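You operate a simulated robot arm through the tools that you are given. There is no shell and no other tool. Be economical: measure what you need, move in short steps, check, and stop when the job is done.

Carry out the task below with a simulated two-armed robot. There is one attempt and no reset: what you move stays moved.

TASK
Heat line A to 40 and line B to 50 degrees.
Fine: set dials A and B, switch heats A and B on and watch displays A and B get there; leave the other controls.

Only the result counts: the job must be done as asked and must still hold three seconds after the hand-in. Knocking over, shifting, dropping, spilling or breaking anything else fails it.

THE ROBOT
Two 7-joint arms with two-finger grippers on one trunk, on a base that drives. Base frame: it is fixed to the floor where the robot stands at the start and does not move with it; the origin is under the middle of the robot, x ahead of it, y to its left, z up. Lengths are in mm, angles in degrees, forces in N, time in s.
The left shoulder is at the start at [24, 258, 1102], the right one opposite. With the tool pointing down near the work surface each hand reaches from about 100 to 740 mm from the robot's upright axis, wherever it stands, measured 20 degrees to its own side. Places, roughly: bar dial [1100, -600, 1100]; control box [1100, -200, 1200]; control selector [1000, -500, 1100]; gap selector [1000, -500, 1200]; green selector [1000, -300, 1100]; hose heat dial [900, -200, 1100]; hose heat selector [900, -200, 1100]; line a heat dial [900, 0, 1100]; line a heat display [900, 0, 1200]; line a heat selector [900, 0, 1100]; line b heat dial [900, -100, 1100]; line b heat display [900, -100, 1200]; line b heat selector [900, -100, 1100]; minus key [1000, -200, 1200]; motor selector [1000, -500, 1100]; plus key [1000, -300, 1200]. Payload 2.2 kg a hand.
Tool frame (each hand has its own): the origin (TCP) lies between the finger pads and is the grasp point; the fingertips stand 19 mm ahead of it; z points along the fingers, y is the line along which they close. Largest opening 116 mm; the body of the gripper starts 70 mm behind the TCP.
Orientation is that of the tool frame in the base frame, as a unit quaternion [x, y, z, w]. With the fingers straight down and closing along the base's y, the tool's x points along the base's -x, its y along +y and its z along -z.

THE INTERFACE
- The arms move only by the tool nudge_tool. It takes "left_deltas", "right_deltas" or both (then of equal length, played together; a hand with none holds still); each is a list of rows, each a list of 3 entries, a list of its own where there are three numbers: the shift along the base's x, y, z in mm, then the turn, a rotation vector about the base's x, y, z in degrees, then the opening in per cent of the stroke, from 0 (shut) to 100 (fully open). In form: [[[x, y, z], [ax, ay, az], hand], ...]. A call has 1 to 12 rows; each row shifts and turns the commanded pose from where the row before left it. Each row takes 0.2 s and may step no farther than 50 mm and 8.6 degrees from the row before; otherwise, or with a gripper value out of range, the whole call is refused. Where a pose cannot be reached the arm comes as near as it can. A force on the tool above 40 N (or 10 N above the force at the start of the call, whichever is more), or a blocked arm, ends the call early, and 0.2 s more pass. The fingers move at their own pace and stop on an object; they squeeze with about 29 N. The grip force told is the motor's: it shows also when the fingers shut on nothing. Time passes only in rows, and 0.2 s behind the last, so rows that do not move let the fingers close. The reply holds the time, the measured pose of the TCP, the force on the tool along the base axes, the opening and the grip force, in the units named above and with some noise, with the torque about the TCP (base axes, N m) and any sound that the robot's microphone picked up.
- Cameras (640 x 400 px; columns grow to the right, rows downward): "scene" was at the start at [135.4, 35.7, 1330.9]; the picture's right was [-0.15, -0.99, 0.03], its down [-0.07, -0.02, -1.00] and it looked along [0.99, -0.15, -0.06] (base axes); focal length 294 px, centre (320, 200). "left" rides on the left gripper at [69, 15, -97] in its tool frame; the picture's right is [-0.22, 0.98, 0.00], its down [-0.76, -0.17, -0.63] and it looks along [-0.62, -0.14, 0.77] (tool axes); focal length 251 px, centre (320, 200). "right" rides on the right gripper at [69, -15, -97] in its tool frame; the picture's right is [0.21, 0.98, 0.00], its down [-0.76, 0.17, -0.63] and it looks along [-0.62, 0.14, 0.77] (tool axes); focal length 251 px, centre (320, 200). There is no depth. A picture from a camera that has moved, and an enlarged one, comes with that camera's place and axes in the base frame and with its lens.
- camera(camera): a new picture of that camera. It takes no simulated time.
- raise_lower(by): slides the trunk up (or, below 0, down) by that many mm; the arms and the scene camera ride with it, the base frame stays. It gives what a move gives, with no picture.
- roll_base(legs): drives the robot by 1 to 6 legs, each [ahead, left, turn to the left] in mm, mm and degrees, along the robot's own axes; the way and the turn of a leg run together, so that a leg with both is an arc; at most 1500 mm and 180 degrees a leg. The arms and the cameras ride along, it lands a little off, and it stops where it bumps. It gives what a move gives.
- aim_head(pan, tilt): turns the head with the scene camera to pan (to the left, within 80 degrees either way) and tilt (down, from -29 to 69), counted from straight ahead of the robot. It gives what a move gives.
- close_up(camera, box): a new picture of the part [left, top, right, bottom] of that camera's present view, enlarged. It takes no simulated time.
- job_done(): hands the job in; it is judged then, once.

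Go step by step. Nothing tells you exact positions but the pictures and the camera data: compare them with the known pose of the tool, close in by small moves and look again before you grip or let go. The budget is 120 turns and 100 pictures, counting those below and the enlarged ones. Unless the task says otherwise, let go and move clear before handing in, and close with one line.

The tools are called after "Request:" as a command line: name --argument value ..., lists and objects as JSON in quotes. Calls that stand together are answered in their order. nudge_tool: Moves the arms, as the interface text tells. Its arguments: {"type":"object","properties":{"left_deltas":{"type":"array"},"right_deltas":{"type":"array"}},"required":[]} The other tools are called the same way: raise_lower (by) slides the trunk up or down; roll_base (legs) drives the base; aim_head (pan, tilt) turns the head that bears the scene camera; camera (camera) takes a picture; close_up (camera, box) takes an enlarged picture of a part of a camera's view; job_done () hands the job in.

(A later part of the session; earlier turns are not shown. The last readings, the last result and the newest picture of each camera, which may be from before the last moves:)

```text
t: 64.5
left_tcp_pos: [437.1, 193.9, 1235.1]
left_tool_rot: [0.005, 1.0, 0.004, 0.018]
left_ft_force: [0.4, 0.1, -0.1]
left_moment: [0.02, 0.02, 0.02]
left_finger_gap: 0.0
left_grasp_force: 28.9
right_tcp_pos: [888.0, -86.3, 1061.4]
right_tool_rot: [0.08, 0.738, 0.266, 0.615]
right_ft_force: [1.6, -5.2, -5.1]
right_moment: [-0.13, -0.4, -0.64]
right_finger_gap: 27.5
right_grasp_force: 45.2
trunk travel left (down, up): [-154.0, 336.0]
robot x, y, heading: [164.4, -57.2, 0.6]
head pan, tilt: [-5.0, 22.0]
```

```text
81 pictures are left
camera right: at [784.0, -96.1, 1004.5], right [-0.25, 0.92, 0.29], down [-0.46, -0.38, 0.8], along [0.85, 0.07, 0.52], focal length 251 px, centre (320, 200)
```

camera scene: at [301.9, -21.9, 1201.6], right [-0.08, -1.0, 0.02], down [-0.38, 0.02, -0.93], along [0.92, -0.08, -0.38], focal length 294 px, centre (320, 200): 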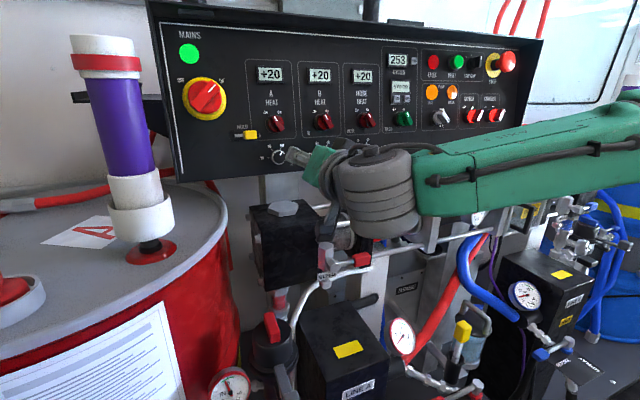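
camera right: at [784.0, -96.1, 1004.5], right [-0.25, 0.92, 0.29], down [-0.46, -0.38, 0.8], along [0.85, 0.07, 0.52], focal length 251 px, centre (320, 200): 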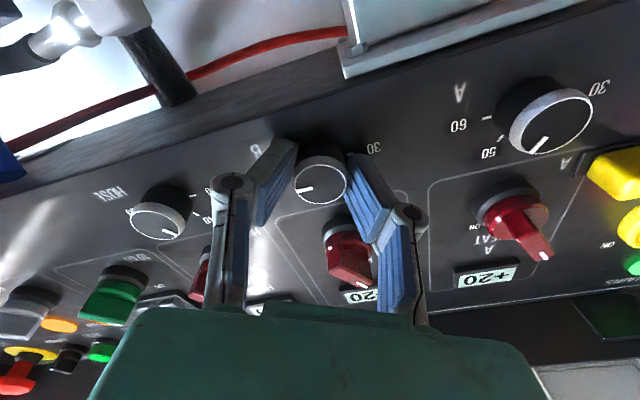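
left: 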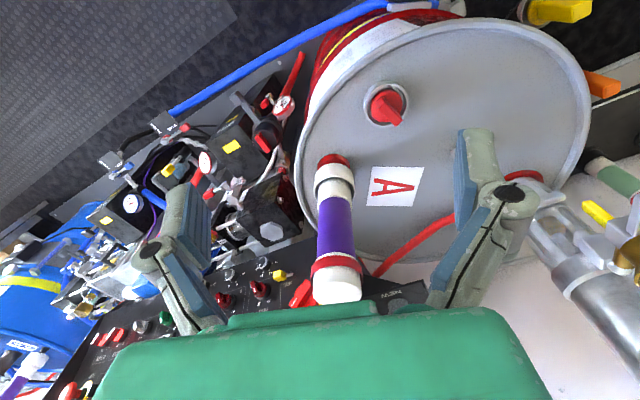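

Gripped dial B (gap 27.5). I turn it counter-clockwise by 60° in steps of 7.5°.

Request:
nudge_tool --right_deltas '[[[0, 0, 0], [-7.1, -2.2, 0.8], 0]]'

Request:
nudge_tool --right_deltas '[[[0, 0, 0], [-7.1, -2.2, 0.8], 0], [[0, 0, 0], [-7.1, -2.2, 0.8], 0]]'

Request:
nudge_tool --right_deltas '[[[0, 0, 0], [-7.1, -2.2, 0.8], 0]]'

Request:
camera --camera "right"

```text
t: 64.9
left_tcp_pos: [436.8, 192.9, 1235.9]
left_tool_rot: [0.005, 1.0, 0.006, 0.018]
left_ft_force: [0.0, 1.1, -0.8]
left_moment: [-0.03, -0.01, 0.02]
left_finger_gap: 0.0
left_grasp_force: 28.7
right_tcp_pos: [887.2, -85.0, 1060.6]
right_tool_rot: [0.032, 0.742, 0.225, 0.63]
right_ft_force: [2.4, -5.3, -4.8]
right_moment: [-0.06, 0.44, 0.25]
right_finger_gap: 27.6
right_grasp_force: 44.8
trunk travel left (down, up): [-154.0, 336.0]
robot x, y, heading: [167.3, -57.5, 0.3]
head pan, tilt: [-5.0, 22.0]
```

```text
t: 65.5
left_tcp_pos: [436.8, 192.5, 1234.8]
left_tool_rot: [0.006, 1.0, 0.006, 0.017]
left_ft_force: [0.3, 0.1, -0.6]
left_moment: [-0.02, 0.0, 0.03]
left_finger_gap: 0.2
left_grasp_force: 28.5
right_tcp_pos: [888.2, -85.8, 1060.4]
right_tool_rot: [-0.067, 0.74, 0.142, 0.654]
right_ft_force: [0.6, -7.1, -9.4]
right_moment: [0.13, -0.24, 0.12]
right_finger_gap: 27.5
right_grasp_force: 45.3
trunk travel left (down, up): [-154.0, 336.0]
robot x, y, heading: [165.8, -58.9, 0.2]
head pan, tilt: [-5.0, 22.0]
```

```text
t: 65.9
left_tcp_pos: [437.0, 192.4, 1235.2]
left_tool_rot: [0.006, 1.0, 0.005, 0.018]
left_ft_force: [0.5, 0.0, 0.1]
left_moment: [0.0, -0.01, -0.01]
left_finger_gap: 0.1
left_grasp_force: 28.3
right_tcp_pos: [887.5, -86.2, 1061.6]
right_tool_rot: [-0.114, 0.735, 0.099, 0.661]
right_ft_force: [0.3, -6.9, -8.8]
right_moment: [0.02, -0.06, 0.06]
right_finger_gap: 27.6
right_grasp_force: 45.3
trunk travel left (down, up): [-154.0, 336.0]
robot x, y, heading: [168.6, -59.6, 0.2]
head pan, tilt: [-5.0, 22.0]
```

```text
80 pictures are left
camera right: at [794.8, -131.5, 1003.2], right [-0.31, 0.92, -0.22], down [-0.58, 0.0, 0.82], along [0.76, 0.38, 0.53], focal length 251 px, centre (320, 200)
```

right: 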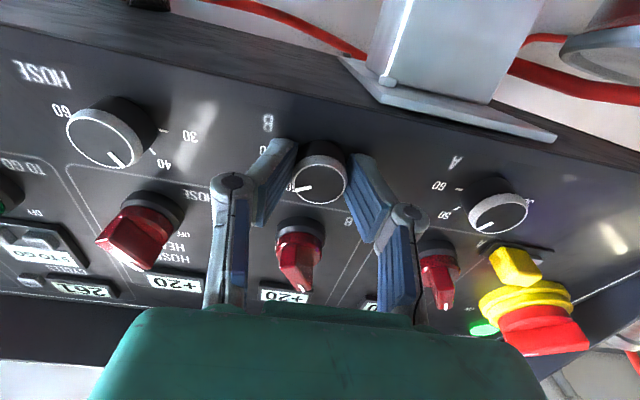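

Turning well, 30° done. Four more steps.

Request:
nudge_tool --right_deltas '[[[0, 0, 0], [-7.1, -2.2, 0.8], 0], [[0, 0, 0], [-7.1, -2.2, 0.8], 0]]'

Request:
nudge_tool --right_deltas '[[[0, 0, 0], [-7.1, -2.2, 0.8], 0]]'

Request:
nudge_tool --right_deltas '[[[0, 0, 0], [-7.1, -2.2, 0.8], 0], [[0, 0, 0], [0, 0, 0], 0]]'

Request:
camera --camera "right"

Request:
close_up --camera "scene" --box '[230, 60, 390, 180]'

```text
t: 66.5
left_tcp_pos: [436.8, 191.5, 1234.9]
left_tool_rot: [0.005, 1.0, 0.004, 0.017]
left_ft_force: [0.7, 0.6, 0.5]
left_moment: [0.01, 0.03, 0.01]
left_finger_gap: 0.0
left_grasp_force: 28.5
right_tcp_pos: [888.1, -86.8, 1061.5]
right_tool_rot: [-0.209, 0.713, 0.014, 0.669]
right_ft_force: [1.2, -7.5, -9.9]
right_moment: [0.04, -0.14, 0.11]
right_finger_gap: 27.6
right_grasp_force: 45.2
trunk travel left (down, up): [-154.0, 336.0]
robot x, y, heading: [161.1, -55.2, 0.3]
head pan, tilt: [-5.0, 22.0]
```

```text
t: 66.9
left_tcp_pos: [436.9, 193.0, 1236.5]
left_tool_rot: [0.006, 1.0, 0.006, 0.017]
left_ft_force: [-0.7, -0.5, 0.4]
left_moment: [-0.01, -0.02, 0.0]
left_finger_gap: 0.0
left_grasp_force: 28.7
right_tcp_pos: [888.4, -85.5, 1062.6]
right_tool_rot: [-0.254, 0.698, -0.03, 0.668]
right_ft_force: [1.3, -7.0, -8.8]
right_moment: [0.05, -0.17, 0.08]
right_finger_gap: 27.5
right_grasp_force: 45.5
trunk travel left (down, up): [-154.0, 336.0]
robot x, y, heading: [163.5, -58.6, 0.6]
head pan, tilt: [-5.0, 22.0]
```

```text
t: 67.5
left_tcp_pos: [436.4, 192.5, 1235.3]
left_tool_rot: [0.005, 1.0, 0.005, 0.018]
left_ft_force: [-0.2, 0.4, 1.0]
left_moment: [0.02, 0.0, -0.01]
left_finger_gap: 0.0
left_grasp_force: 28.5
right_tcp_pos: [888.5, -86.2, 1061.5]
right_tool_rot: [-0.3, 0.68, -0.074, 0.664]
right_ft_force: [0.5, -7.7, -8.9]
right_moment: [0.12, -0.27, 0.27]
right_finger_gap: 27.1
right_grasp_force: 44.7
trunk travel left (down, up): [-154.0, 336.0]
robot x, y, heading: [166.5, -58.5, 0.2]
head pan, tilt: [-5.0, 22.0]
```

```text
79 pictures are left
camera right: at [806.1, -161.9, 1020.5], right [-0.29, 0.68, -0.67], down [-0.7, 0.33, 0.63], along [0.65, 0.65, 0.38], focal length 251 px, centre (320, 200)
```

right: 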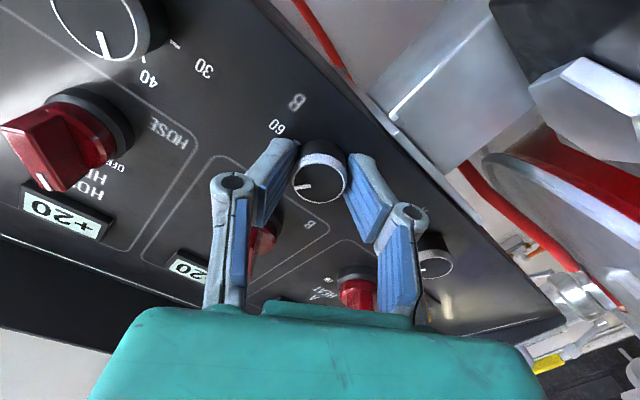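

```text
3.33 times, centred on (310, 120) of scene
camera zoom: at [304.3, -65.9, 1201.3], right [-0.08, -1.0, 0.0], down [-0.38, 0.03, -0.93], along [0.92, -0.08, -0.38], focal length 981 px, centre (353, 467)
```

zoom: 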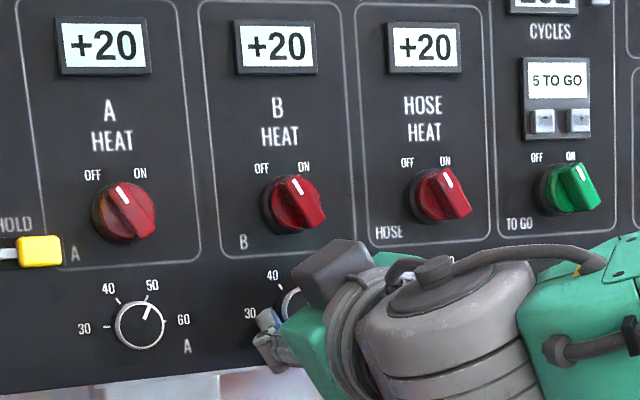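

I release, back off about 55 mm and check the dial.

Request:
nudge_tool --right_deltas '[[[0, 0, 0], [0, 0, 0], 30]]'

Request:
nudge_tool --right_deltas '[[[0, 0, 0], [0, 0, 0], 50], [[-10, -3, 1], [0, 0, 0], 50]]'

Request:
nudge_tool --right_deltas '[[[-19, -6, 2], [0, 0, 0], 50]]'

Request:
nudge_tool --right_deltas '[[[-19, -6, 2], [0, 0, 0], 50], [[-9, -3, 1], [0, 0, 0], 50]]'

Request:
nudge_tool --right_deltas '[[[0, 0, 0], [0, 0, 0], 50]]'

Request:
nudge_tool --right_deltas '[[[0, 0, 0], [0, 0, 0], 50], [[0, 0, 0], [0, 0, 0], 50]]'

Request:
camera --camera "right"

Request:
close_up --camera "scene" --box '[260, 80, 380, 180]'

```text
t: 67.9
left_tcp_pos: [435.1, 197.0, 1236.3]
left_tool_rot: [0.004, 1.0, 0.004, 0.019]
left_ft_force: [-0.3, -0.3, -0.4]
left_moment: [-0.02, 0.0, -0.01]
left_finger_gap: 0.0
left_grasp_force: 28.5
right_tcp_pos: [888.0, -80.2, 1063.0]
right_tool_rot: [-0.301, 0.679, -0.074, 0.665]
right_ft_force: [0.0, -0.1, 0.4]
right_moment: [0.0, -0.01, -0.03]
right_finger_gap: 34.8
right_grasp_force: 0.1
trunk travel left (down, up): [-154.0, 336.0]
robot x, y, heading: [164.8, -54.7, 0.3]
head pan, tilt: [-5.0, 22.0]
```

```text
t: 68.5
left_tcp_pos: [435.6, 194.2, 1235.6]
left_tool_rot: [0.005, 1.0, 0.004, 0.017]
left_ft_force: [0.4, -0.1, 0.2]
left_moment: [-0.01, -0.06, 0.0]
left_finger_gap: 0.2
left_grasp_force: 28.4
right_tcp_pos: [877.3, -86.8, 1064.7]
right_tool_rot: [-0.3, 0.68, -0.074, 0.665]
right_ft_force: [0.2, 0.8, -0.1]
right_moment: [0.02, 0.02, 0.01]
right_finger_gap: 58.0
right_grasp_force: 0.1
trunk travel left (down, up): [-154.0, 336.0]
robot x, y, heading: [164.6, -56.2, 0.2]
head pan, tilt: [-5.0, 22.0]
```

```text
t: 68.9
left_tcp_pos: [436.0, 193.9, 1235.5]
left_tool_rot: [0.006, 1.0, 0.004, 0.019]
left_ft_force: [-0.1, 0.0, 0.8]
left_moment: [-0.02, -0.03, -0.01]
left_finger_gap: 0.0
left_grasp_force: 28.2
right_tcp_pos: [856.1, -92.1, 1066.4]
right_tool_rot: [-0.3, 0.68, -0.073, 0.665]
right_ft_force: [-0.7, 0.5, 0.3]
right_moment: [0.01, 0.0, -0.02]
right_finger_gap: 58.2
right_grasp_force: 0.0
trunk travel left (down, up): [-154.0, 336.0]
robot x, y, heading: [166.5, -53.4, 0.2]
head pan, tilt: [-5.0, 22.0]
```

```text
t: 69.5
left_tcp_pos: [436.2, 194.2, 1235.6]
left_tool_rot: [0.005, 1.0, 0.005, 0.019]
left_ft_force: [0.1, 0.4, 0.1]
left_moment: [-0.04, -0.02, 0.0]
left_finger_gap: 0.2
left_grasp_force: 28.6
right_tcp_pos: [830.3, -101.1, 1069.2]
right_tool_rot: [-0.301, 0.68, -0.073, 0.664]
right_ft_force: [-0.6, 0.1, -0.3]
right_moment: [-0.02, 0.02, 0.02]
right_finger_gap: 58.0
right_grasp_force: 0.0
trunk travel left (down, up): [-154.0, 336.0]
robot x, y, heading: [166.8, -60.2, 0.3]
head pan, tilt: [-5.0, 22.0]
```

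```text
t: 69.9
left_tcp_pos: [435.1, 194.2, 1235.8]
left_tool_rot: [0.006, 1.0, 0.005, 0.018]
left_ft_force: [0.1, -0.1, -0.6]
left_moment: [0.0, -0.01, -0.02]
left_finger_gap: 0.0
left_grasp_force: 28.7
right_tcp_pos: [829.6, -100.0, 1068.7]
right_tool_rot: [-0.3, 0.68, -0.074, 0.665]
right_ft_force: [0.5, -0.1, -0.1]
right_moment: [0.02, 0.01, 0.02]
right_finger_gap: 57.9
right_grasp_force: 0.0
trunk travel left (down, up): [-154.0, 336.0]
robot x, y, heading: [165.6, -57.2, 0.3]
head pan, tilt: [-5.0, 22.0]
```

```text
t: 70.5
left_tcp_pos: [435.3, 193.7, 1235.1]
left_tool_rot: [0.005, 1.0, 0.004, 0.019]
left_ft_force: [-0.4, 0.3, 0.8]
left_moment: [-0.02, 0.0, 0.0]
left_finger_gap: 0.0
left_grasp_force: 28.9
right_tcp_pos: [829.3, -101.3, 1068.2]
right_tool_rot: [-0.3, 0.68, -0.074, 0.665]
right_ft_force: [0.0, 0.7, 0.5]
right_moment: [0.0, 0.0, -0.02]
right_finger_gap: 58.0
right_grasp_force: 0.2
trunk travel left (down, up): [-154.0, 336.0]
robot x, y, heading: [164.1, -58.3, 0.5]
head pan, tilt: [-5.0, 22.0]
```

```text
77 pictures are left
camera right: at [748.1, -177.1, 1027.5], right [-0.29, 0.68, -0.67], down [-0.7, 0.33, 0.63], along [0.65, 0.65, 0.38], focal length 251 px, centre (320, 200)
```

right: 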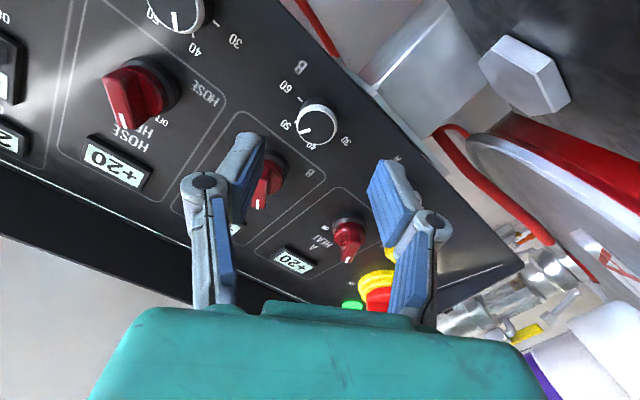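

```text
4.00 times, centred on (320, 130) of scene
camera zoom: at [302.4, -63.5, 1201.6], right [-0.08, -1.0, 0.0], down [-0.38, 0.03, -0.93], along [0.92, -0.08, -0.38], focal length 1177 px, centre (320, 480)
```

zoom: 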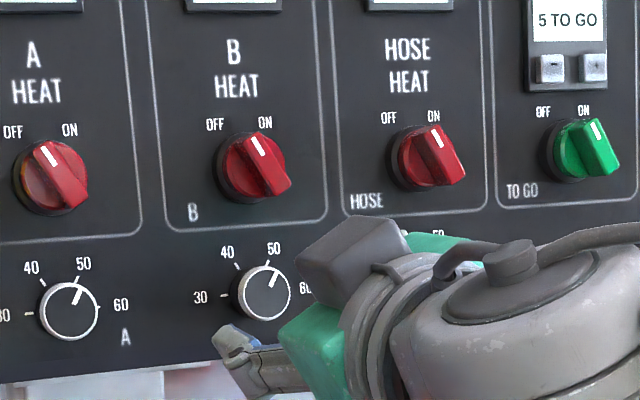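

Dial B now points at 50. Zoom to verify precisely.

Request:
close_up --camera "scene" --box '[255, 135, 335, 175]'

Request:
close_up --camera "right" --box '[260, 60, 380, 160]'

```text
8.00 times, centred on (295, 155) of scene
camera zoom: at [302.4, -63.5, 1201.6], right [-0.08, -1.0, 0.0], down [-0.38, 0.03, -0.93], along [0.92, -0.08, -0.38], focal length 2355 px, centre (520, 560)
```

zoom: 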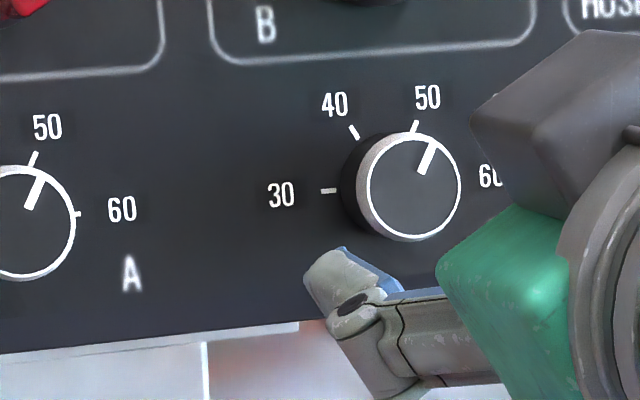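

```text
4.00 times, centred on (320, 110) of right
camera zoom: at [748.1, -177.1, 1027.5], right [-0.29, 0.68, -0.67], down [-0.7, 0.33, 0.63], along [0.65, 0.65, 0.38], focal length 1006 px, centre (320, 560)
```

zoom: 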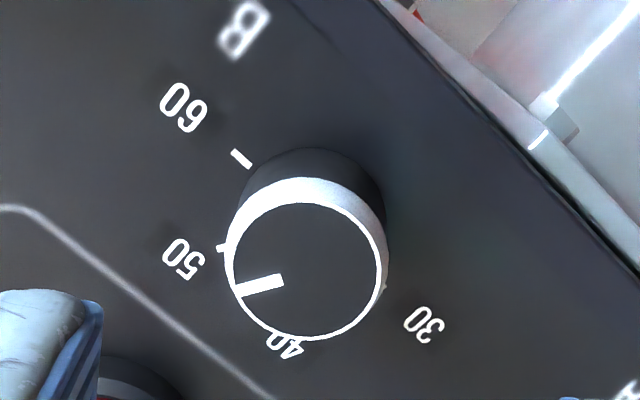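

Dial B is at 50 within a few degrees. Next selector B: its axis front ≈(885,-87,1125). I raise the hand 62 mm at this standoff and check.

Request:
nudge_tool --right_deltas '[[[1, -1, 18], [0, 0, 0], 50]]'

Request:
nudge_tool --right_deltas '[[[1, -1, 22], [0, 0, 0], 50], [[0, -1, 22], [0, 0, 0], 50]]'

Request:
nudge_tool --right_deltas '[[[0, 0, 0], [0, 0, 0], 50]]'

Request:
nudge_tool --right_deltas '[[[0, 0, 0], [0, 0, 0], 50], [[0, 0, 0], [0, 0, 0], 50]]'

Request:
nudge_tool --right_deltas '[[[0, 0, 0], [0, 0, 0], 50]]'

Request:
camera --camera "right"

Request:
close_up --camera "scene" --box '[240, 60, 400, 180]'

```text
t: 70.9
left_tcp_pos: [434.1, 194.7, 1235.7]
left_tool_rot: [0.006, 1.0, 0.004, 0.019]
left_ft_force: [-0.3, -0.2, -0.4]
left_moment: [0.02, 0.0, 0.01]
left_finger_gap: 0.1
left_grasp_force: 28.6
right_tcp_pos: [830.4, -102.2, 1087.0]
right_tool_rot: [-0.301, 0.68, -0.073, 0.665]
right_ft_force: [0.1, 0.3, -0.7]
right_moment: [0.03, 0.02, 0.02]
right_finger_gap: 58.1
right_grasp_force: 0.0
trunk travel left (down, up): [-154.0, 336.0]
robot x, y, heading: [164.6, -59.5, 0.6]
head pan, tilt: [-5.0, 22.0]
```

```text
t: 71.5
left_tcp_pos: [435.5, 195.6, 1235.1]
left_tool_rot: [0.005, 1.0, 0.005, 0.02]
left_ft_force: [-1.2, -0.7, 0.3]
left_moment: [0.01, -0.02, 0.01]
left_finger_gap: 0.0
left_grasp_force: 28.1
right_tcp_pos: [831.3, -104.4, 1131.7]
right_tool_rot: [-0.301, 0.68, -0.074, 0.664]
right_ft_force: [-0.7, -0.2, 0.2]
right_moment: [-0.02, 0.02, -0.02]
right_finger_gap: 58.1
right_grasp_force: 0.0
trunk travel left (down, up): [-154.0, 336.0]
robot x, y, heading: [166.3, -56.1, 0.3]
head pan, tilt: [-5.0, 22.0]
```

```text
t: 71.9
left_tcp_pos: [435.1, 194.9, 1234.5]
left_tool_rot: [0.005, 1.0, 0.004, 0.018]
left_ft_force: [0.1, 0.6, -0.3]
left_moment: [-0.02, -0.01, -0.03]
left_finger_gap: 0.0
left_grasp_force: 28.4
right_tcp_pos: [832.4, -105.0, 1132.1]
right_tool_rot: [-0.301, 0.68, -0.073, 0.664]
right_ft_force: [-0.4, 0.5, -0.3]
right_moment: [0.04, 0.01, 0.0]
right_finger_gap: 58.1
right_grasp_force: 0.0
trunk travel left (down, up): [-154.0, 336.0]
robot x, y, heading: [165.9, -56.1, 0.2]
head pan, tilt: [-5.0, 22.0]
```

```text
t: 72.5
left_tcp_pos: [435.4, 194.6, 1234.0]
left_tool_rot: [0.005, 1.0, 0.005, 0.019]
left_ft_force: [0.0, -0.1, -0.5]
left_moment: [0.0, -0.02, 0.03]
left_finger_gap: 0.0
left_grasp_force: 28.7
right_tcp_pos: [831.3, -104.7, 1131.5]
right_tool_rot: [-0.3, 0.68, -0.073, 0.665]
right_ft_force: [-0.4, -0.9, 0.6]
right_moment: [-0.02, 0.0, -0.04]
right_finger_gap: 57.8
right_grasp_force: 0.1
trunk travel left (down, up): [-154.0, 336.0]
robot x, y, heading: [165.4, -61.7, 0.5]
head pan, tilt: [-5.0, 22.0]
```

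```text
t: 72.9
left_tcp_pos: [435.3, 193.9, 1234.9]
left_tool_rot: [0.005, 1.0, 0.004, 0.018]
left_ft_force: [-0.5, -0.3, 0.7]
left_moment: [-0.03, -0.04, -0.01]
left_finger_gap: 0.3
left_grasp_force: 28.6
right_tcp_pos: [832.1, -104.1, 1130.8]
right_tool_rot: [-0.3, 0.68, -0.073, 0.665]
right_ft_force: [0.1, 0.0, -0.2]
right_moment: [-0.01, 0.03, -0.01]
right_finger_gap: 58.0
right_grasp_force: 0.0
trunk travel left (down, up): [-154.0, 336.0]
robot x, y, heading: [166.1, -56.1, 0.3]
head pan, tilt: [-5.0, 22.0]
```

```text
73 pictures are left
camera right: at [749.9, -180.5, 1089.8], right [-0.29, 0.68, -0.67], down [-0.7, 0.33, 0.63], along [0.65, 0.65, 0.38], focal length 251 px, centre (320, 200)
```

right: 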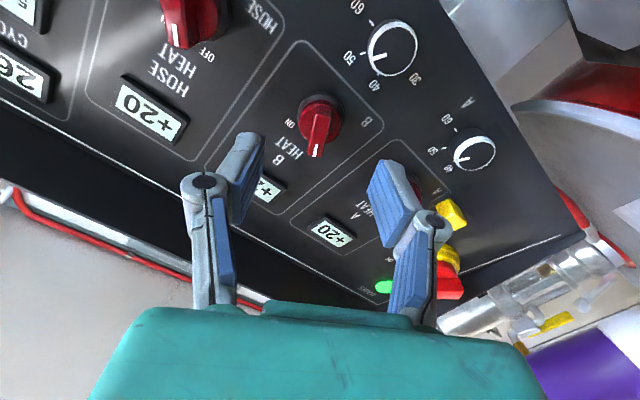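

```text
3.33 times, centred on (320, 120) of scene
camera zoom: at [302.3, -63.5, 1201.6], right [-0.08, -1.0, 0.0], down [-0.38, 0.03, -0.93], along [0.92, -0.08, -0.38], focal length 981 px, centre (320, 467)
```

zoom: 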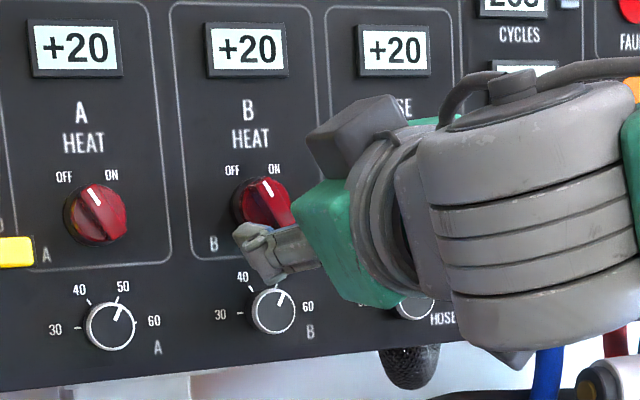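

Selector B is aligned with the hand (bar perpendicular to closing). I advance 55 mm and close on the bar.

Request:
nudge_tool --right_deltas '[[[19, 5.5, -2], [0, 0, 0], 50]]'

Request:
nudge_tool --right_deltas '[[[15, 4.5, -1.5], [0, 0, 0], 50], [[11, 3, -1.2], [0, 0, 0], 50]]'

Request:
nudge_tool --right_deltas '[[[8, 2.5, -1], [0, 0, 0], 45]]'

Request:
camera --camera "right"

```text
t: 73.3
left_tcp_pos: [437.0, 195.1, 1235.0]
left_tool_rot: [0.006, 1.0, 0.004, 0.018]
left_ft_force: [0.6, -0.1, -1.3]
left_moment: [-0.01, 0.05, -0.01]
left_finger_gap: 0.0
left_grasp_force: 29.0
right_tcp_pos: [852.6, -99.4, 1127.4]
right_tool_rot: [-0.299, 0.681, -0.075, 0.664]
right_ft_force: [0.8, -0.4, -0.2]
right_moment: [0.0, -0.01, -0.01]
right_finger_gap: 58.1
right_grasp_force: 0.1
trunk travel left (down, up): [-154.0, 336.0]
robot x, y, heading: [165.5, -58.0, 0.1]
head pan, tilt: [-5.0, 22.0]
```

```text
t: 73.9
left_tcp_pos: [436.0, 194.6, 1235.4]
left_tool_rot: [0.005, 1.0, 0.004, 0.018]
left_ft_force: [-0.3, -0.1, 0.3]
left_moment: [0.0, -0.01, -0.01]
left_finger_gap: 0.0
left_grasp_force: 28.5
right_tcp_pos: [877.1, -90.1, 1126.4]
right_tool_rot: [-0.302, 0.68, -0.073, 0.664]
right_ft_force: [-0.5, 0.2, -0.3]
right_moment: [0.04, -0.01, 0.01]
right_finger_gap: 57.7
right_grasp_force: 0.1
trunk travel left (down, up): [-154.0, 336.0]
robot x, y, heading: [164.3, -56.3, 0.4]
head pan, tilt: [-5.0, 22.0]
```

```text
t: 74.3
left_tcp_pos: [435.7, 195.2, 1235.1]
left_tool_rot: [0.006, 1.0, 0.004, 0.018]
left_ft_force: [0.1, 0.4, 0.1]
left_moment: [0.03, 0.01, 0.02]
left_finger_gap: 0.1
left_grasp_force: 28.0
right_tcp_pos: [884.9, -89.5, 1125.2]
right_tool_rot: [-0.3, 0.681, -0.074, 0.664]
right_ft_force: [0.3, -0.5, 0.3]
right_moment: [0.01, 0.0, 0.03]
right_finger_gap: 51.9
right_grasp_force: 0.0
trunk travel left (down, up): [-154.0, 336.0]
robot x, y, heading: [168.0, -55.4, 0.5]
head pan, tilt: [-5.0, 22.0]
```

```text
71 pictures are left
camera right: at [803.9, -165.0, 1083.3], right [-0.29, 0.68, -0.67], down [-0.7, 0.33, 0.63], along [0.65, 0.65, 0.38], focal length 251 px, centre (320, 200)
```

right: 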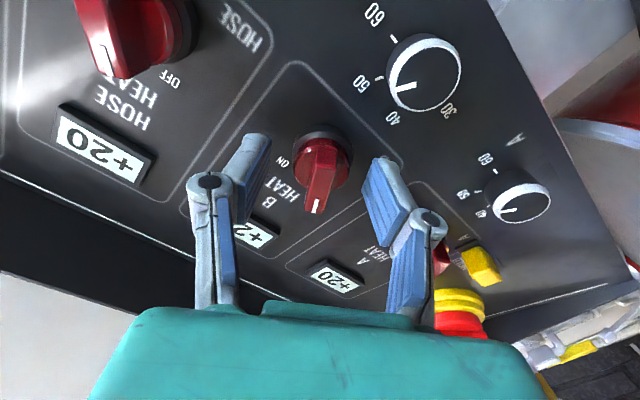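

The bar sits between the fingers. I close on it and turn clockwise 60°.

Request:
nudge_tool --right_deltas '[[[0, 0, 0], [0, 0, 0], 20], [[0, 0, 0], [0, 0, 0], 0]]'

Request:
nudge_tool --right_deltas '[[[0, 0, 0], [0, 0, 0], 0]]'

Request:
nudge_tool --right_deltas '[[[0, 0, 0], [7.1, 2.2, -0.8], 0], [[0, 0, 0], [7.1, 2.2, -0.8], 0]]'

Request:
nudge_tool --right_deltas '[[[0, 0, 0], [7.1, 2.2, -0.8], 0]]'

Request:
camera --camera "right"

```text
t: 74.9
left_tcp_pos: [432.0, 193.7, 1236.0]
left_tool_rot: [0.005, 1.0, 0.004, 0.02]
left_ft_force: [0.4, -0.2, 0.6]
left_moment: [0.01, 0.03, 0.0]
left_finger_gap: 0.0
left_grasp_force: 28.3
right_tcp_pos: [880.9, -87.3, 1126.1]
right_tool_rot: [-0.301, 0.679, -0.073, 0.666]
right_ft_force: [-20.5, -1.1, 0.3]
right_moment: [0.07, 0.28, 0.07]
right_finger_gap: 12.4
right_grasp_force: 39.4
trunk travel left (down, up): [-154.0, 336.0]
robot x, y, heading: [168.7, -56.5, 0.2]
head pan, tilt: [-5.0, 22.0]
```

```text
t: 75.3
left_tcp_pos: [431.6, 194.9, 1236.4]
left_tool_rot: [0.005, 1.0, 0.004, 0.02]
left_ft_force: [-0.2, -0.4, 0.4]
left_moment: [0.01, -0.02, 0.02]
left_finger_gap: 0.0
left_grasp_force: 28.3
right_tcp_pos: [881.9, -88.3, 1127.8]
right_tool_rot: [-0.301, 0.679, -0.074, 0.666]
right_ft_force: [-24.8, -2.1, 0.0]
right_moment: [0.3, -0.07, 0.41]
right_finger_gap: 12.3
right_grasp_force: 39.1
trunk travel left (down, up): [-154.0, 336.0]
robot x, y, heading: [165.8, -61.1, 0.2]
head pan, tilt: [-5.0, 22.0]
```

```text
t: 75.9
left_tcp_pos: [432.0, 195.3, 1235.2]
left_tool_rot: [0.005, 1.0, 0.004, 0.02]
left_ft_force: [0.0, -0.1, 0.3]
left_moment: [-0.04, 0.03, -0.02]
left_finger_gap: 0.0
left_grasp_force: 28.4
right_tcp_pos: [880.8, -88.0, 1127.9]
right_tool_rot: [-0.209, 0.712, 0.014, 0.67]
right_ft_force: [-27.0, 0.7, 2.4]
right_moment: [-0.19, 0.58, 0.09]
right_finger_gap: 12.7
right_grasp_force: 39.4
trunk travel left (down, up): [-154.0, 336.0]
robot x, y, heading: [164.6, -53.5, 0.6]
head pan, tilt: [-5.0, 22.0]
```

```text
t: 76.3
left_tcp_pos: [431.9, 194.8, 1235.3]
left_tool_rot: [0.005, 1.0, 0.004, 0.02]
left_ft_force: [-0.1, 0.1, -0.8]
left_moment: [-0.03, -0.02, 0.01]
left_finger_gap: 0.1
left_grasp_force: 28.2
right_tcp_pos: [881.3, -88.1, 1127.0]
right_tool_rot: [-0.163, 0.724, 0.057, 0.668]
right_ft_force: [-27.8, 0.2, 1.5]
right_moment: [-0.14, 0.49, 0.18]
right_finger_gap: 12.4
right_grasp_force: 39.1
trunk travel left (down, up): [-154.0, 336.0]
robot x, y, heading: [165.1, -57.4, 0.4]
head pan, tilt: [-5.0, 22.0]
```

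```text
70 pictures are left
camera right: at [791.3, -142.2, 1071.3], right [-0.32, 0.88, -0.34], down [-0.61, 0.09, 0.79], along [0.73, 0.46, 0.51], focal length 251 px, centre (320, 200)
```

right: 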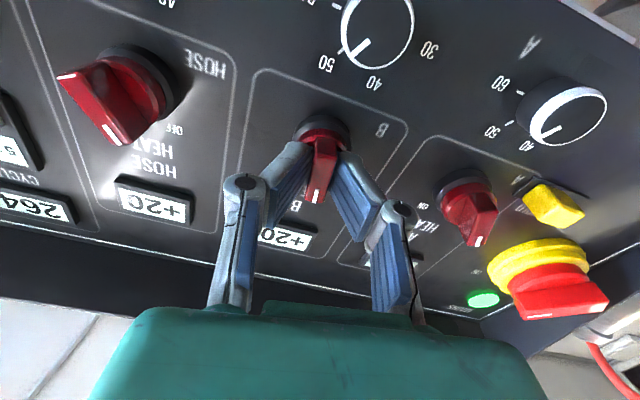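

The fingertips press on the collar (25 N), so I back off 4 mm and continue the turn.

Request:
nudge_tool --right_deltas '[[[-4, -1.2, 0.4], [7.1, 2.2, -0.8], 0]]'

Request:
nudge_tool --right_deltas '[[[0, 0, 0], [7.1, 2.2, -0.8], 0], [[0, 0, 0], [7.1, 2.2, -0.8], 0]]'

Request:
nudge_tool --right_deltas '[[[0, 0, 0], [7.1, 2.2, -0.8], 0]]'

Request:
nudge_tool --right_deltas '[[[0, 0, 0], [7.1, 2.2, -0.8], 0], [[0, 0, 0], [2, 0.6, -0.2], 0]]'

Request:
camera --camera "right"

Request:
close_up --camera "scene" --box '[240, 60, 400, 180]'

```text
t: 76.7
left_tcp_pos: [434.7, 197.7, 1235.0]
left_tool_rot: [0.004, 1.0, 0.004, 0.019]
left_ft_force: [-0.8, -1.2, -0.4]
left_moment: [-0.04, -0.02, -0.01]
left_finger_gap: 0.0
left_grasp_force: 28.1
right_tcp_pos: [881.4, -87.2, 1127.3]
right_tool_rot: [-0.115, 0.733, 0.099, 0.663]
right_ft_force: [-5.7, 7.3, 7.6]
right_moment: [-0.01, 0.06, 0.12]
right_finger_gap: 12.5
right_grasp_force: 39.1
trunk travel left (down, up): [-154.0, 336.0]
robot x, y, heading: [166.0, -57.1, 0.0]
head pan, tilt: [-5.0, 22.0]
```

```text
t: 77.3
left_tcp_pos: [436.8, 196.8, 1234.0]
left_tool_rot: [0.004, 1.0, 0.003, 0.018]
left_ft_force: [0.2, -0.7, -0.1]
left_moment: [-0.03, -0.01, 0.0]
left_finger_gap: 0.1
left_grasp_force: 28.5
right_tcp_pos: [881.7, -89.1, 1126.8]
right_tool_rot: [-0.018, 0.741, 0.186, 0.645]
right_ft_force: [6.2, 14.0, 11.4]
right_moment: [0.25, -1.0, -0.21]
right_finger_gap: 12.4
right_grasp_force: 39.0
trunk travel left (down, up): [-154.0, 336.0]
robot x, y, heading: [166.7, -58.0, 0.3]
head pan, tilt: [-5.0, 22.0]
```

```text
t: 77.7
left_tcp_pos: [435.4, 197.0, 1233.5]
left_tool_rot: [0.004, 1.0, 0.003, 0.019]
left_ft_force: [-0.3, 0.1, 0.3]
left_moment: [-0.02, 0.02, 0.02]
left_finger_gap: 0.2
left_grasp_force: 28.2
right_tcp_pos: [882.2, -88.2, 1126.9]
right_tool_rot: [0.031, 0.741, 0.227, 0.631]
right_ft_force: [11.0, 15.2, 15.1]
right_moment: [0.14, -0.62, -0.18]
right_finger_gap: 12.2
right_grasp_force: 39.5
trunk travel left (down, up): [-154.0, 336.0]
robot x, y, heading: [165.8, -59.0, 0.4]
head pan, tilt: [-5.0, 22.0]
```

```text
t: 78.3
left_tcp_pos: [435.3, 195.8, 1234.7]
left_tool_rot: [0.006, 1.0, 0.003, 0.018]
left_ft_force: [-0.1, 0.8, 0.0]
left_moment: [-0.03, 0.02, -0.01]
left_finger_gap: 0.3
left_grasp_force: 28.3
right_tcp_pos: [881.4, -87.6, 1127.2]
right_tool_rot: [0.091, 0.736, 0.277, 0.611]
right_ft_force: [11.8, 14.5, 20.1]
right_moment: [-0.82, -0.6, 0.03]
right_finger_gap: 12.5
right_grasp_force: 39.3
trunk travel left (down, up): [-154.0, 336.0]
robot x, y, heading: [170.3, -56.5, 0.1]
head pan, tilt: [-5.0, 22.0]
```

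```text
69 pictures are left
camera right: at [776.8, -96.6, 1070.6], right [-0.25, 0.91, 0.33], down [-0.46, -0.41, 0.79], along [0.85, 0.05, 0.52], focal length 251 px, centre (320, 200)
```

right: 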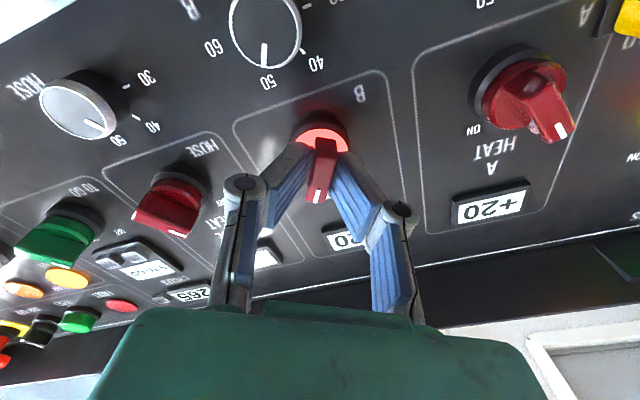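

```text
3.33 times, centred on (320, 120) of scene
camera zoom: at [301.7, -57.5, 1201.9], right [-0.08, -1.0, 0.01], down [-0.38, 0.03, -0.93], along [0.92, -0.08, -0.38], focal length 981 px, centre (320, 467)
```

zoom: 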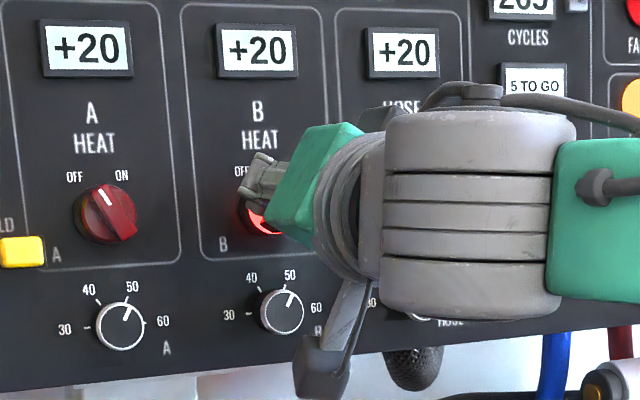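

Selector B lit red: ON. I release, back off, and move over to the standoff of dial A (roll is right already).

Request:
nudge_tool --right_deltas '[[[0, 0, 0], [0, 0, 0], 25]]'

Request:
nudge_tool --right_deltas '[[[0, 0, 0], [0, 0, 0], 50], [[-10, -3, 1], [0, 0, 0], 50]]'

Request:
nudge_tool --right_deltas '[[[-19, -6, 2], [0, 0, 0], 50]]'

Request:
nudge_tool --right_deltas '[[[-19, -6, 2], [0, 0, 0], 50], [[-10, -3, 1], [0, 0, 0], 50]]'

Request:
nudge_tool --right_deltas '[[[-6, 10, -10], [0, 0, 0], 50]]'

Request:
nudge_tool --right_deltas '[[[-6, 16, -12], [0, 0, 0], 50], [[-6, 16, -12], [0, 0, 0], 50]]'

Request:
nudge_tool --right_deltas '[[[-4, 16, -10], [0, 0, 0], 50]]'

Request:
nudge_tool --right_deltas '[[[-3, 15, -10], [0, 0, 0], 50], [[0, 15, -9], [0, 0, 0], 50]]'

Request:
nudge_tool --right_deltas '[[[0, 8, -2], [0, 0, 0], 50]]'

Request:
nudge_tool --right_deltas '[[[0, 0, 0], [0, 0, 0], 50], [[0, 0, 0], [0, 0, 0], 50]]'

Request:
close_up --camera "scene" --box '[220, 60, 380, 180]'

Request:
camera --camera "right"

```text
t: 78.7
left_tcp_pos: [435.1, 191.2, 1236.3]
left_tool_rot: [0.006, 1.0, 0.006, 0.018]
left_ft_force: [0.6, -0.1, -0.8]
left_moment: [0.0, 0.0, 0.01]
left_finger_gap: 0.0
left_grasp_force: 28.3
right_tcp_pos: [881.4, -94.9, 1123.0]
right_tool_rot: [0.095, 0.737, 0.278, 0.608]
right_ft_force: [0.2, 0.3, 0.7]
right_moment: [-0.02, -0.01, -0.03]
right_finger_gap: 29.5
right_grasp_force: 0.1
trunk travel left (down, up): [-154.0, 336.0]
robot x, y, heading: [166.4, -56.1, 0.2]
head pan, tilt: [-5.0, 22.0]
```

```text
t: 79.3
left_tcp_pos: [435.4, 194.0, 1235.8]
left_tool_rot: [0.006, 1.0, 0.004, 0.018]
left_ft_force: [-0.5, -0.2, 0.1]
left_moment: [0.0, -0.02, 0.0]
left_finger_gap: 0.0
left_grasp_force: 28.7
right_tcp_pos: [871.1, -93.2, 1127.0]
right_tool_rot: [0.094, 0.736, 0.277, 0.61]
right_ft_force: [0.0, 0.4, 0.1]
right_moment: [-0.01, -0.01, -0.02]
right_finger_gap: 58.1
right_grasp_force: 0.0
trunk travel left (down, up): [-154.0, 336.0]
robot x, y, heading: [167.4, -55.5, 0.5]
head pan, tilt: [-5.0, 22.0]
```

```text
t: 79.7
left_tcp_pos: [433.7, 195.3, 1236.0]
left_tool_rot: [0.006, 1.0, 0.004, 0.019]
left_ft_force: [-0.6, -0.4, 0.0]
left_moment: [-0.02, -0.07, 0.04]
left_finger_gap: 0.0
left_grasp_force: 28.8
right_tcp_pos: [850.7, -99.5, 1129.2]
right_tool_rot: [0.094, 0.736, 0.279, 0.61]
right_ft_force: [-0.6, 0.3, -0.1]
right_moment: [-0.03, -0.01, -0.04]
right_finger_gap: 57.9
right_grasp_force: 0.0
trunk travel left (down, up): [-154.0, 336.0]
robot x, y, heading: [167.6, -58.4, 0.2]
head pan, tilt: [-5.0, 22.0]
```

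```text
t: 80.3
left_tcp_pos: [435.2, 193.5, 1235.6]
left_tool_rot: [0.005, 1.0, 0.003, 0.018]
left_ft_force: [-0.2, -0.2, 0.7]
left_moment: [0.03, 0.0, -0.02]
left_finger_gap: 0.0
left_grasp_force: 28.8
right_tcp_pos: [823.4, -110.2, 1131.1]
right_tool_rot: [0.094, 0.736, 0.277, 0.61]
right_ft_force: [0.3, -0.4, -0.3]
right_moment: [0.0, -0.01, 0.05]
right_finger_gap: 57.9
right_grasp_force: 0.1
trunk travel left (down, up): [-154.0, 336.0]
robot x, y, heading: [163.3, -59.5, 0.4]
head pan, tilt: [-5.0, 22.0]
```

```text
t: 80.7
left_tcp_pos: [435.8, 195.9, 1234.8]
left_tool_rot: [0.005, 1.0, 0.004, 0.018]
left_ft_force: [-0.3, -0.4, -0.6]
left_moment: [0.0, 0.0, 0.01]
left_finger_gap: 0.0
left_grasp_force: 28.5
right_tcp_pos: [817.4, -99.2, 1122.7]
right_tool_rot: [0.093, 0.736, 0.277, 0.61]
right_ft_force: [-0.1, 0.1, -0.1]
right_moment: [0.01, -0.02, -0.01]
right_finger_gap: 58.2
right_grasp_force: 0.1
trunk travel left (down, up): [-154.0, 336.0]
robot x, y, heading: [164.7, -55.8, 0.3]
head pan, tilt: [-5.0, 22.0]
```

```text
t: 81.3
left_tcp_pos: [436.5, 195.5, 1234.8]
left_tool_rot: [0.005, 1.0, 0.003, 0.018]
left_ft_force: [0.4, -0.4, -0.1]
left_moment: [-0.04, 0.01, 0.0]
left_finger_gap: 0.1
left_grasp_force: 28.9
right_tcp_pos: [804.9, -64.3, 1096.0]
right_tool_rot: [0.093, 0.736, 0.279, 0.609]
right_ft_force: [-0.6, -0.4, 0.9]
right_moment: [-0.02, -0.02, 0.0]
right_finger_gap: 58.0
right_grasp_force: 0.1
trunk travel left (down, up): [-154.0, 336.0]
robot x, y, heading: [164.4, -55.1, 0.2]
head pan, tilt: [-5.0, 22.0]
```

```text
t: 81.7
left_tcp_pos: [435.6, 194.7, 1234.6]
left_tool_rot: [0.005, 1.0, 0.003, 0.019]
left_ft_force: [0.2, -1.3, 0.0]
left_moment: [-0.01, -0.02, 0.03]
left_finger_gap: 0.0
left_grasp_force: 28.4
right_tcp_pos: [802.3, -49.6, 1087.6]
right_tool_rot: [0.094, 0.736, 0.278, 0.61]
right_ft_force: [0.2, -0.1, 0.5]
right_moment: [-0.03, -0.03, 0.03]
right_finger_gap: 57.9
right_grasp_force: 0.1
trunk travel left (down, up): [-154.0, 336.0]
robot x, y, heading: [161.5, -56.7, 0.4]
head pan, tilt: [-5.0, 22.0]
```

```text
t: 82.3
left_tcp_pos: [435.4, 195.7, 1235.7]
left_tool_rot: [0.005, 1.0, 0.003, 0.018]
left_ft_force: [0.7, 1.2, 0.5]
left_moment: [0.01, -0.02, 0.0]
left_finger_gap: 0.3
left_grasp_force: 28.2
right_tcp_pos: [796.9, -19.7, 1068.1]
right_tool_rot: [0.094, 0.736, 0.277, 0.61]
right_ft_force: [0.0, -0.6, 0.3]
right_moment: [0.0, -0.01, -0.01]
right_finger_gap: 57.9
right_grasp_force: 0.0
trunk travel left (down, up): [-154.0, 336.0]
robot x, y, heading: [166.7, -59.4, 0.2]
head pan, tilt: [-5.0, 22.0]
```

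```text
t: 82.7
left_tcp_pos: [435.2, 194.9, 1234.5]
left_tool_rot: [0.005, 1.0, 0.005, 0.018]
left_ft_force: [0.0, 0.8, 0.9]
left_moment: [0.0, 0.0, 0.01]
left_finger_gap: 0.0
left_grasp_force: 28.9
right_tcp_pos: [796.8, -11.4, 1065.9]
right_tool_rot: [0.094, 0.737, 0.277, 0.609]
right_ft_force: [-0.3, -0.3, 0.3]
right_moment: [0.0, -0.02, 0.02]
right_finger_gap: 57.8
right_grasp_force: 0.1
trunk travel left (down, up): [-154.0, 336.0]
robot x, y, heading: [162.4, -60.0, 0.2]
head pan, tilt: [-5.0, 22.0]
```

```text
t: 83.3
left_tcp_pos: [437.0, 195.1, 1234.5]
left_tool_rot: [0.005, 1.0, 0.004, 0.019]
left_ft_force: [-0.4, 0.2, -0.9]
left_moment: [0.0, 0.01, -0.01]
left_finger_gap: 0.1
left_grasp_force: 28.1
right_tcp_pos: [798.3, -12.7, 1067.2]
right_tool_rot: [0.092, 0.737, 0.278, 0.61]
right_ft_force: [-0.5, 0.5, 1.1]
right_moment: [0.0, 0.02, -0.01]
right_finger_gap: 58.2
right_grasp_force: 0.1
trunk travel left (down, up): [-154.0, 336.0]
robot x, y, heading: [168.0, -55.8, 0.0]
head pan, tilt: [-5.0, 22.0]
```

```text
3.33 times, centred on (300, 120) of scene
camera zoom: at [302.4, -62.9, 1201.6], right [-0.08, -1.0, 0.0], down [-0.38, 0.03, -0.93], along [0.92, -0.08, -0.38], focal length 981 px, centre (387, 467)
```

zoom: 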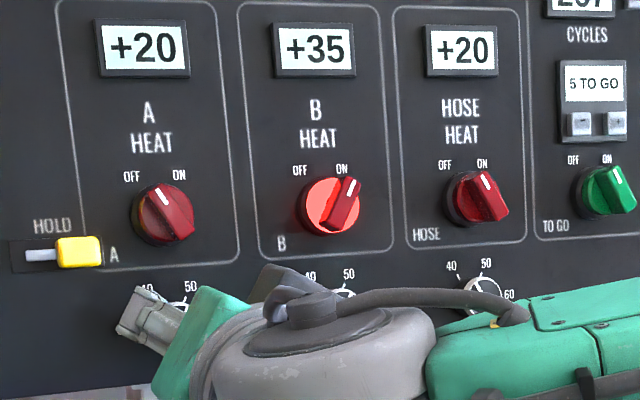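

```text
66 pictures are left
camera right: at [693.0, -20.8, 1010.6], right [-0.25, 0.91, 0.33], down [-0.45, -0.41, 0.79], along [0.86, 0.05, 0.51], focal length 251 px, centre (320, 200)
```

right: 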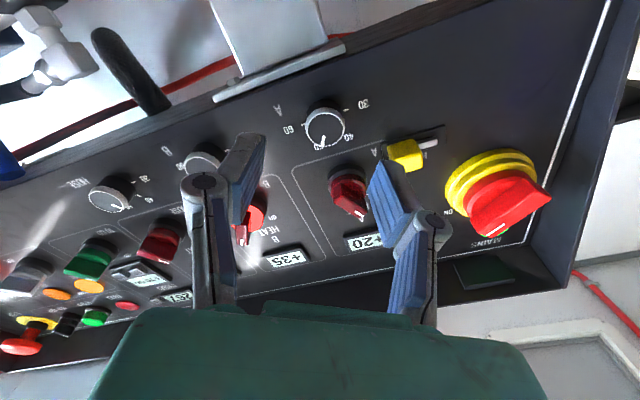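

B display already reads +35, heating. Hand is calm in front of dial A (face ≈(862,11,1060)). I narrow the opening (to clear the yellow slider), advance and grip.

Request:
nudge_tool --right_deltas '[[[19, 8, -2], [0, 0, 0], 40]]'

Request:
nudge_tool --right_deltas '[[[19, 6.5, -2], [0, 0, 0], 40], [[11, 4, -1], [0, 0, 0], 40]]'

Request:
nudge_tool --right_deltas '[[[0, 0, 0], [0, 0, 0], 40]]'

Request:
camera --camera "right"

```text
t: 83.7
left_tcp_pos: [436.5, 196.5, 1235.1]
left_tool_rot: [0.005, 1.0, 0.003, 0.017]
left_ft_force: [0.4, 0.3, -0.4]
left_moment: [0.03, 0.01, 0.0]
left_finger_gap: 0.0
left_grasp_force: 27.9
right_tcp_pos: [817.7, -4.6, 1063.9]
right_tool_rot: [0.093, 0.737, 0.277, 0.61]
right_ft_force: [0.1, -0.1, -0.1]
right_moment: [0.0, -0.02, 0.02]
right_finger_gap: 46.2
right_grasp_force: 0.0
trunk travel left (down, up): [-154.0, 336.0]
robot x, y, heading: [164.8, -56.8, 0.3]
head pan, tilt: [-5.0, 22.0]
```

```text
t: 84.3
left_tcp_pos: [434.3, 193.8, 1235.3]
left_tool_rot: [0.006, 1.0, 0.003, 0.018]
left_ft_force: [-0.9, -0.1, -0.2]
left_moment: [0.01, -0.01, -0.02]
left_finger_gap: 0.0
left_grasp_force: 28.7
right_tcp_pos: [847.2, 7.6, 1061.8]
right_tool_rot: [0.093, 0.737, 0.277, 0.61]
right_ft_force: [0.6, 0.1, -0.1]
right_moment: [0.0, 0.0, 0.0]
right_finger_gap: 46.4
right_grasp_force: 0.2
trunk travel left (down, up): [-154.0, 336.0]
robot x, y, heading: [167.6, -52.6, 0.3]
head pan, tilt: [-5.0, 22.0]
```

```text
t: 84.7
left_tcp_pos: [435.3, 194.4, 1234.3]
left_tool_rot: [0.005, 1.0, 0.004, 0.018]
left_ft_force: [0.3, 0.6, -0.8]
left_moment: [0.04, -0.01, -0.01]
left_finger_gap: 0.0
left_grasp_force: 28.6
right_tcp_pos: [848.0, 7.3, 1061.4]
right_tool_rot: [0.093, 0.736, 0.278, 0.61]
right_ft_force: [0.1, -0.1, -0.5]
right_moment: [0.03, -0.01, 0.01]
right_finger_gap: 46.4
right_grasp_force: 0.1
trunk travel left (down, up): [-154.0, 336.0]
robot x, y, heading: [167.4, -54.5, 0.3]
head pan, tilt: [-5.0, 22.0]
```

```text
65 pictures are left
camera right: at [742.9, -1.7, 1005.6], right [-0.25, 0.91, 0.33], down [-0.45, -0.41, 0.79], along [0.86, 0.05, 0.51], focal length 251 px, centre (320, 200)
```

right: 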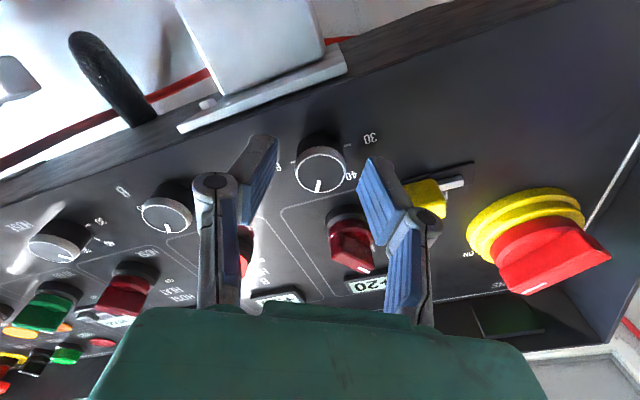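

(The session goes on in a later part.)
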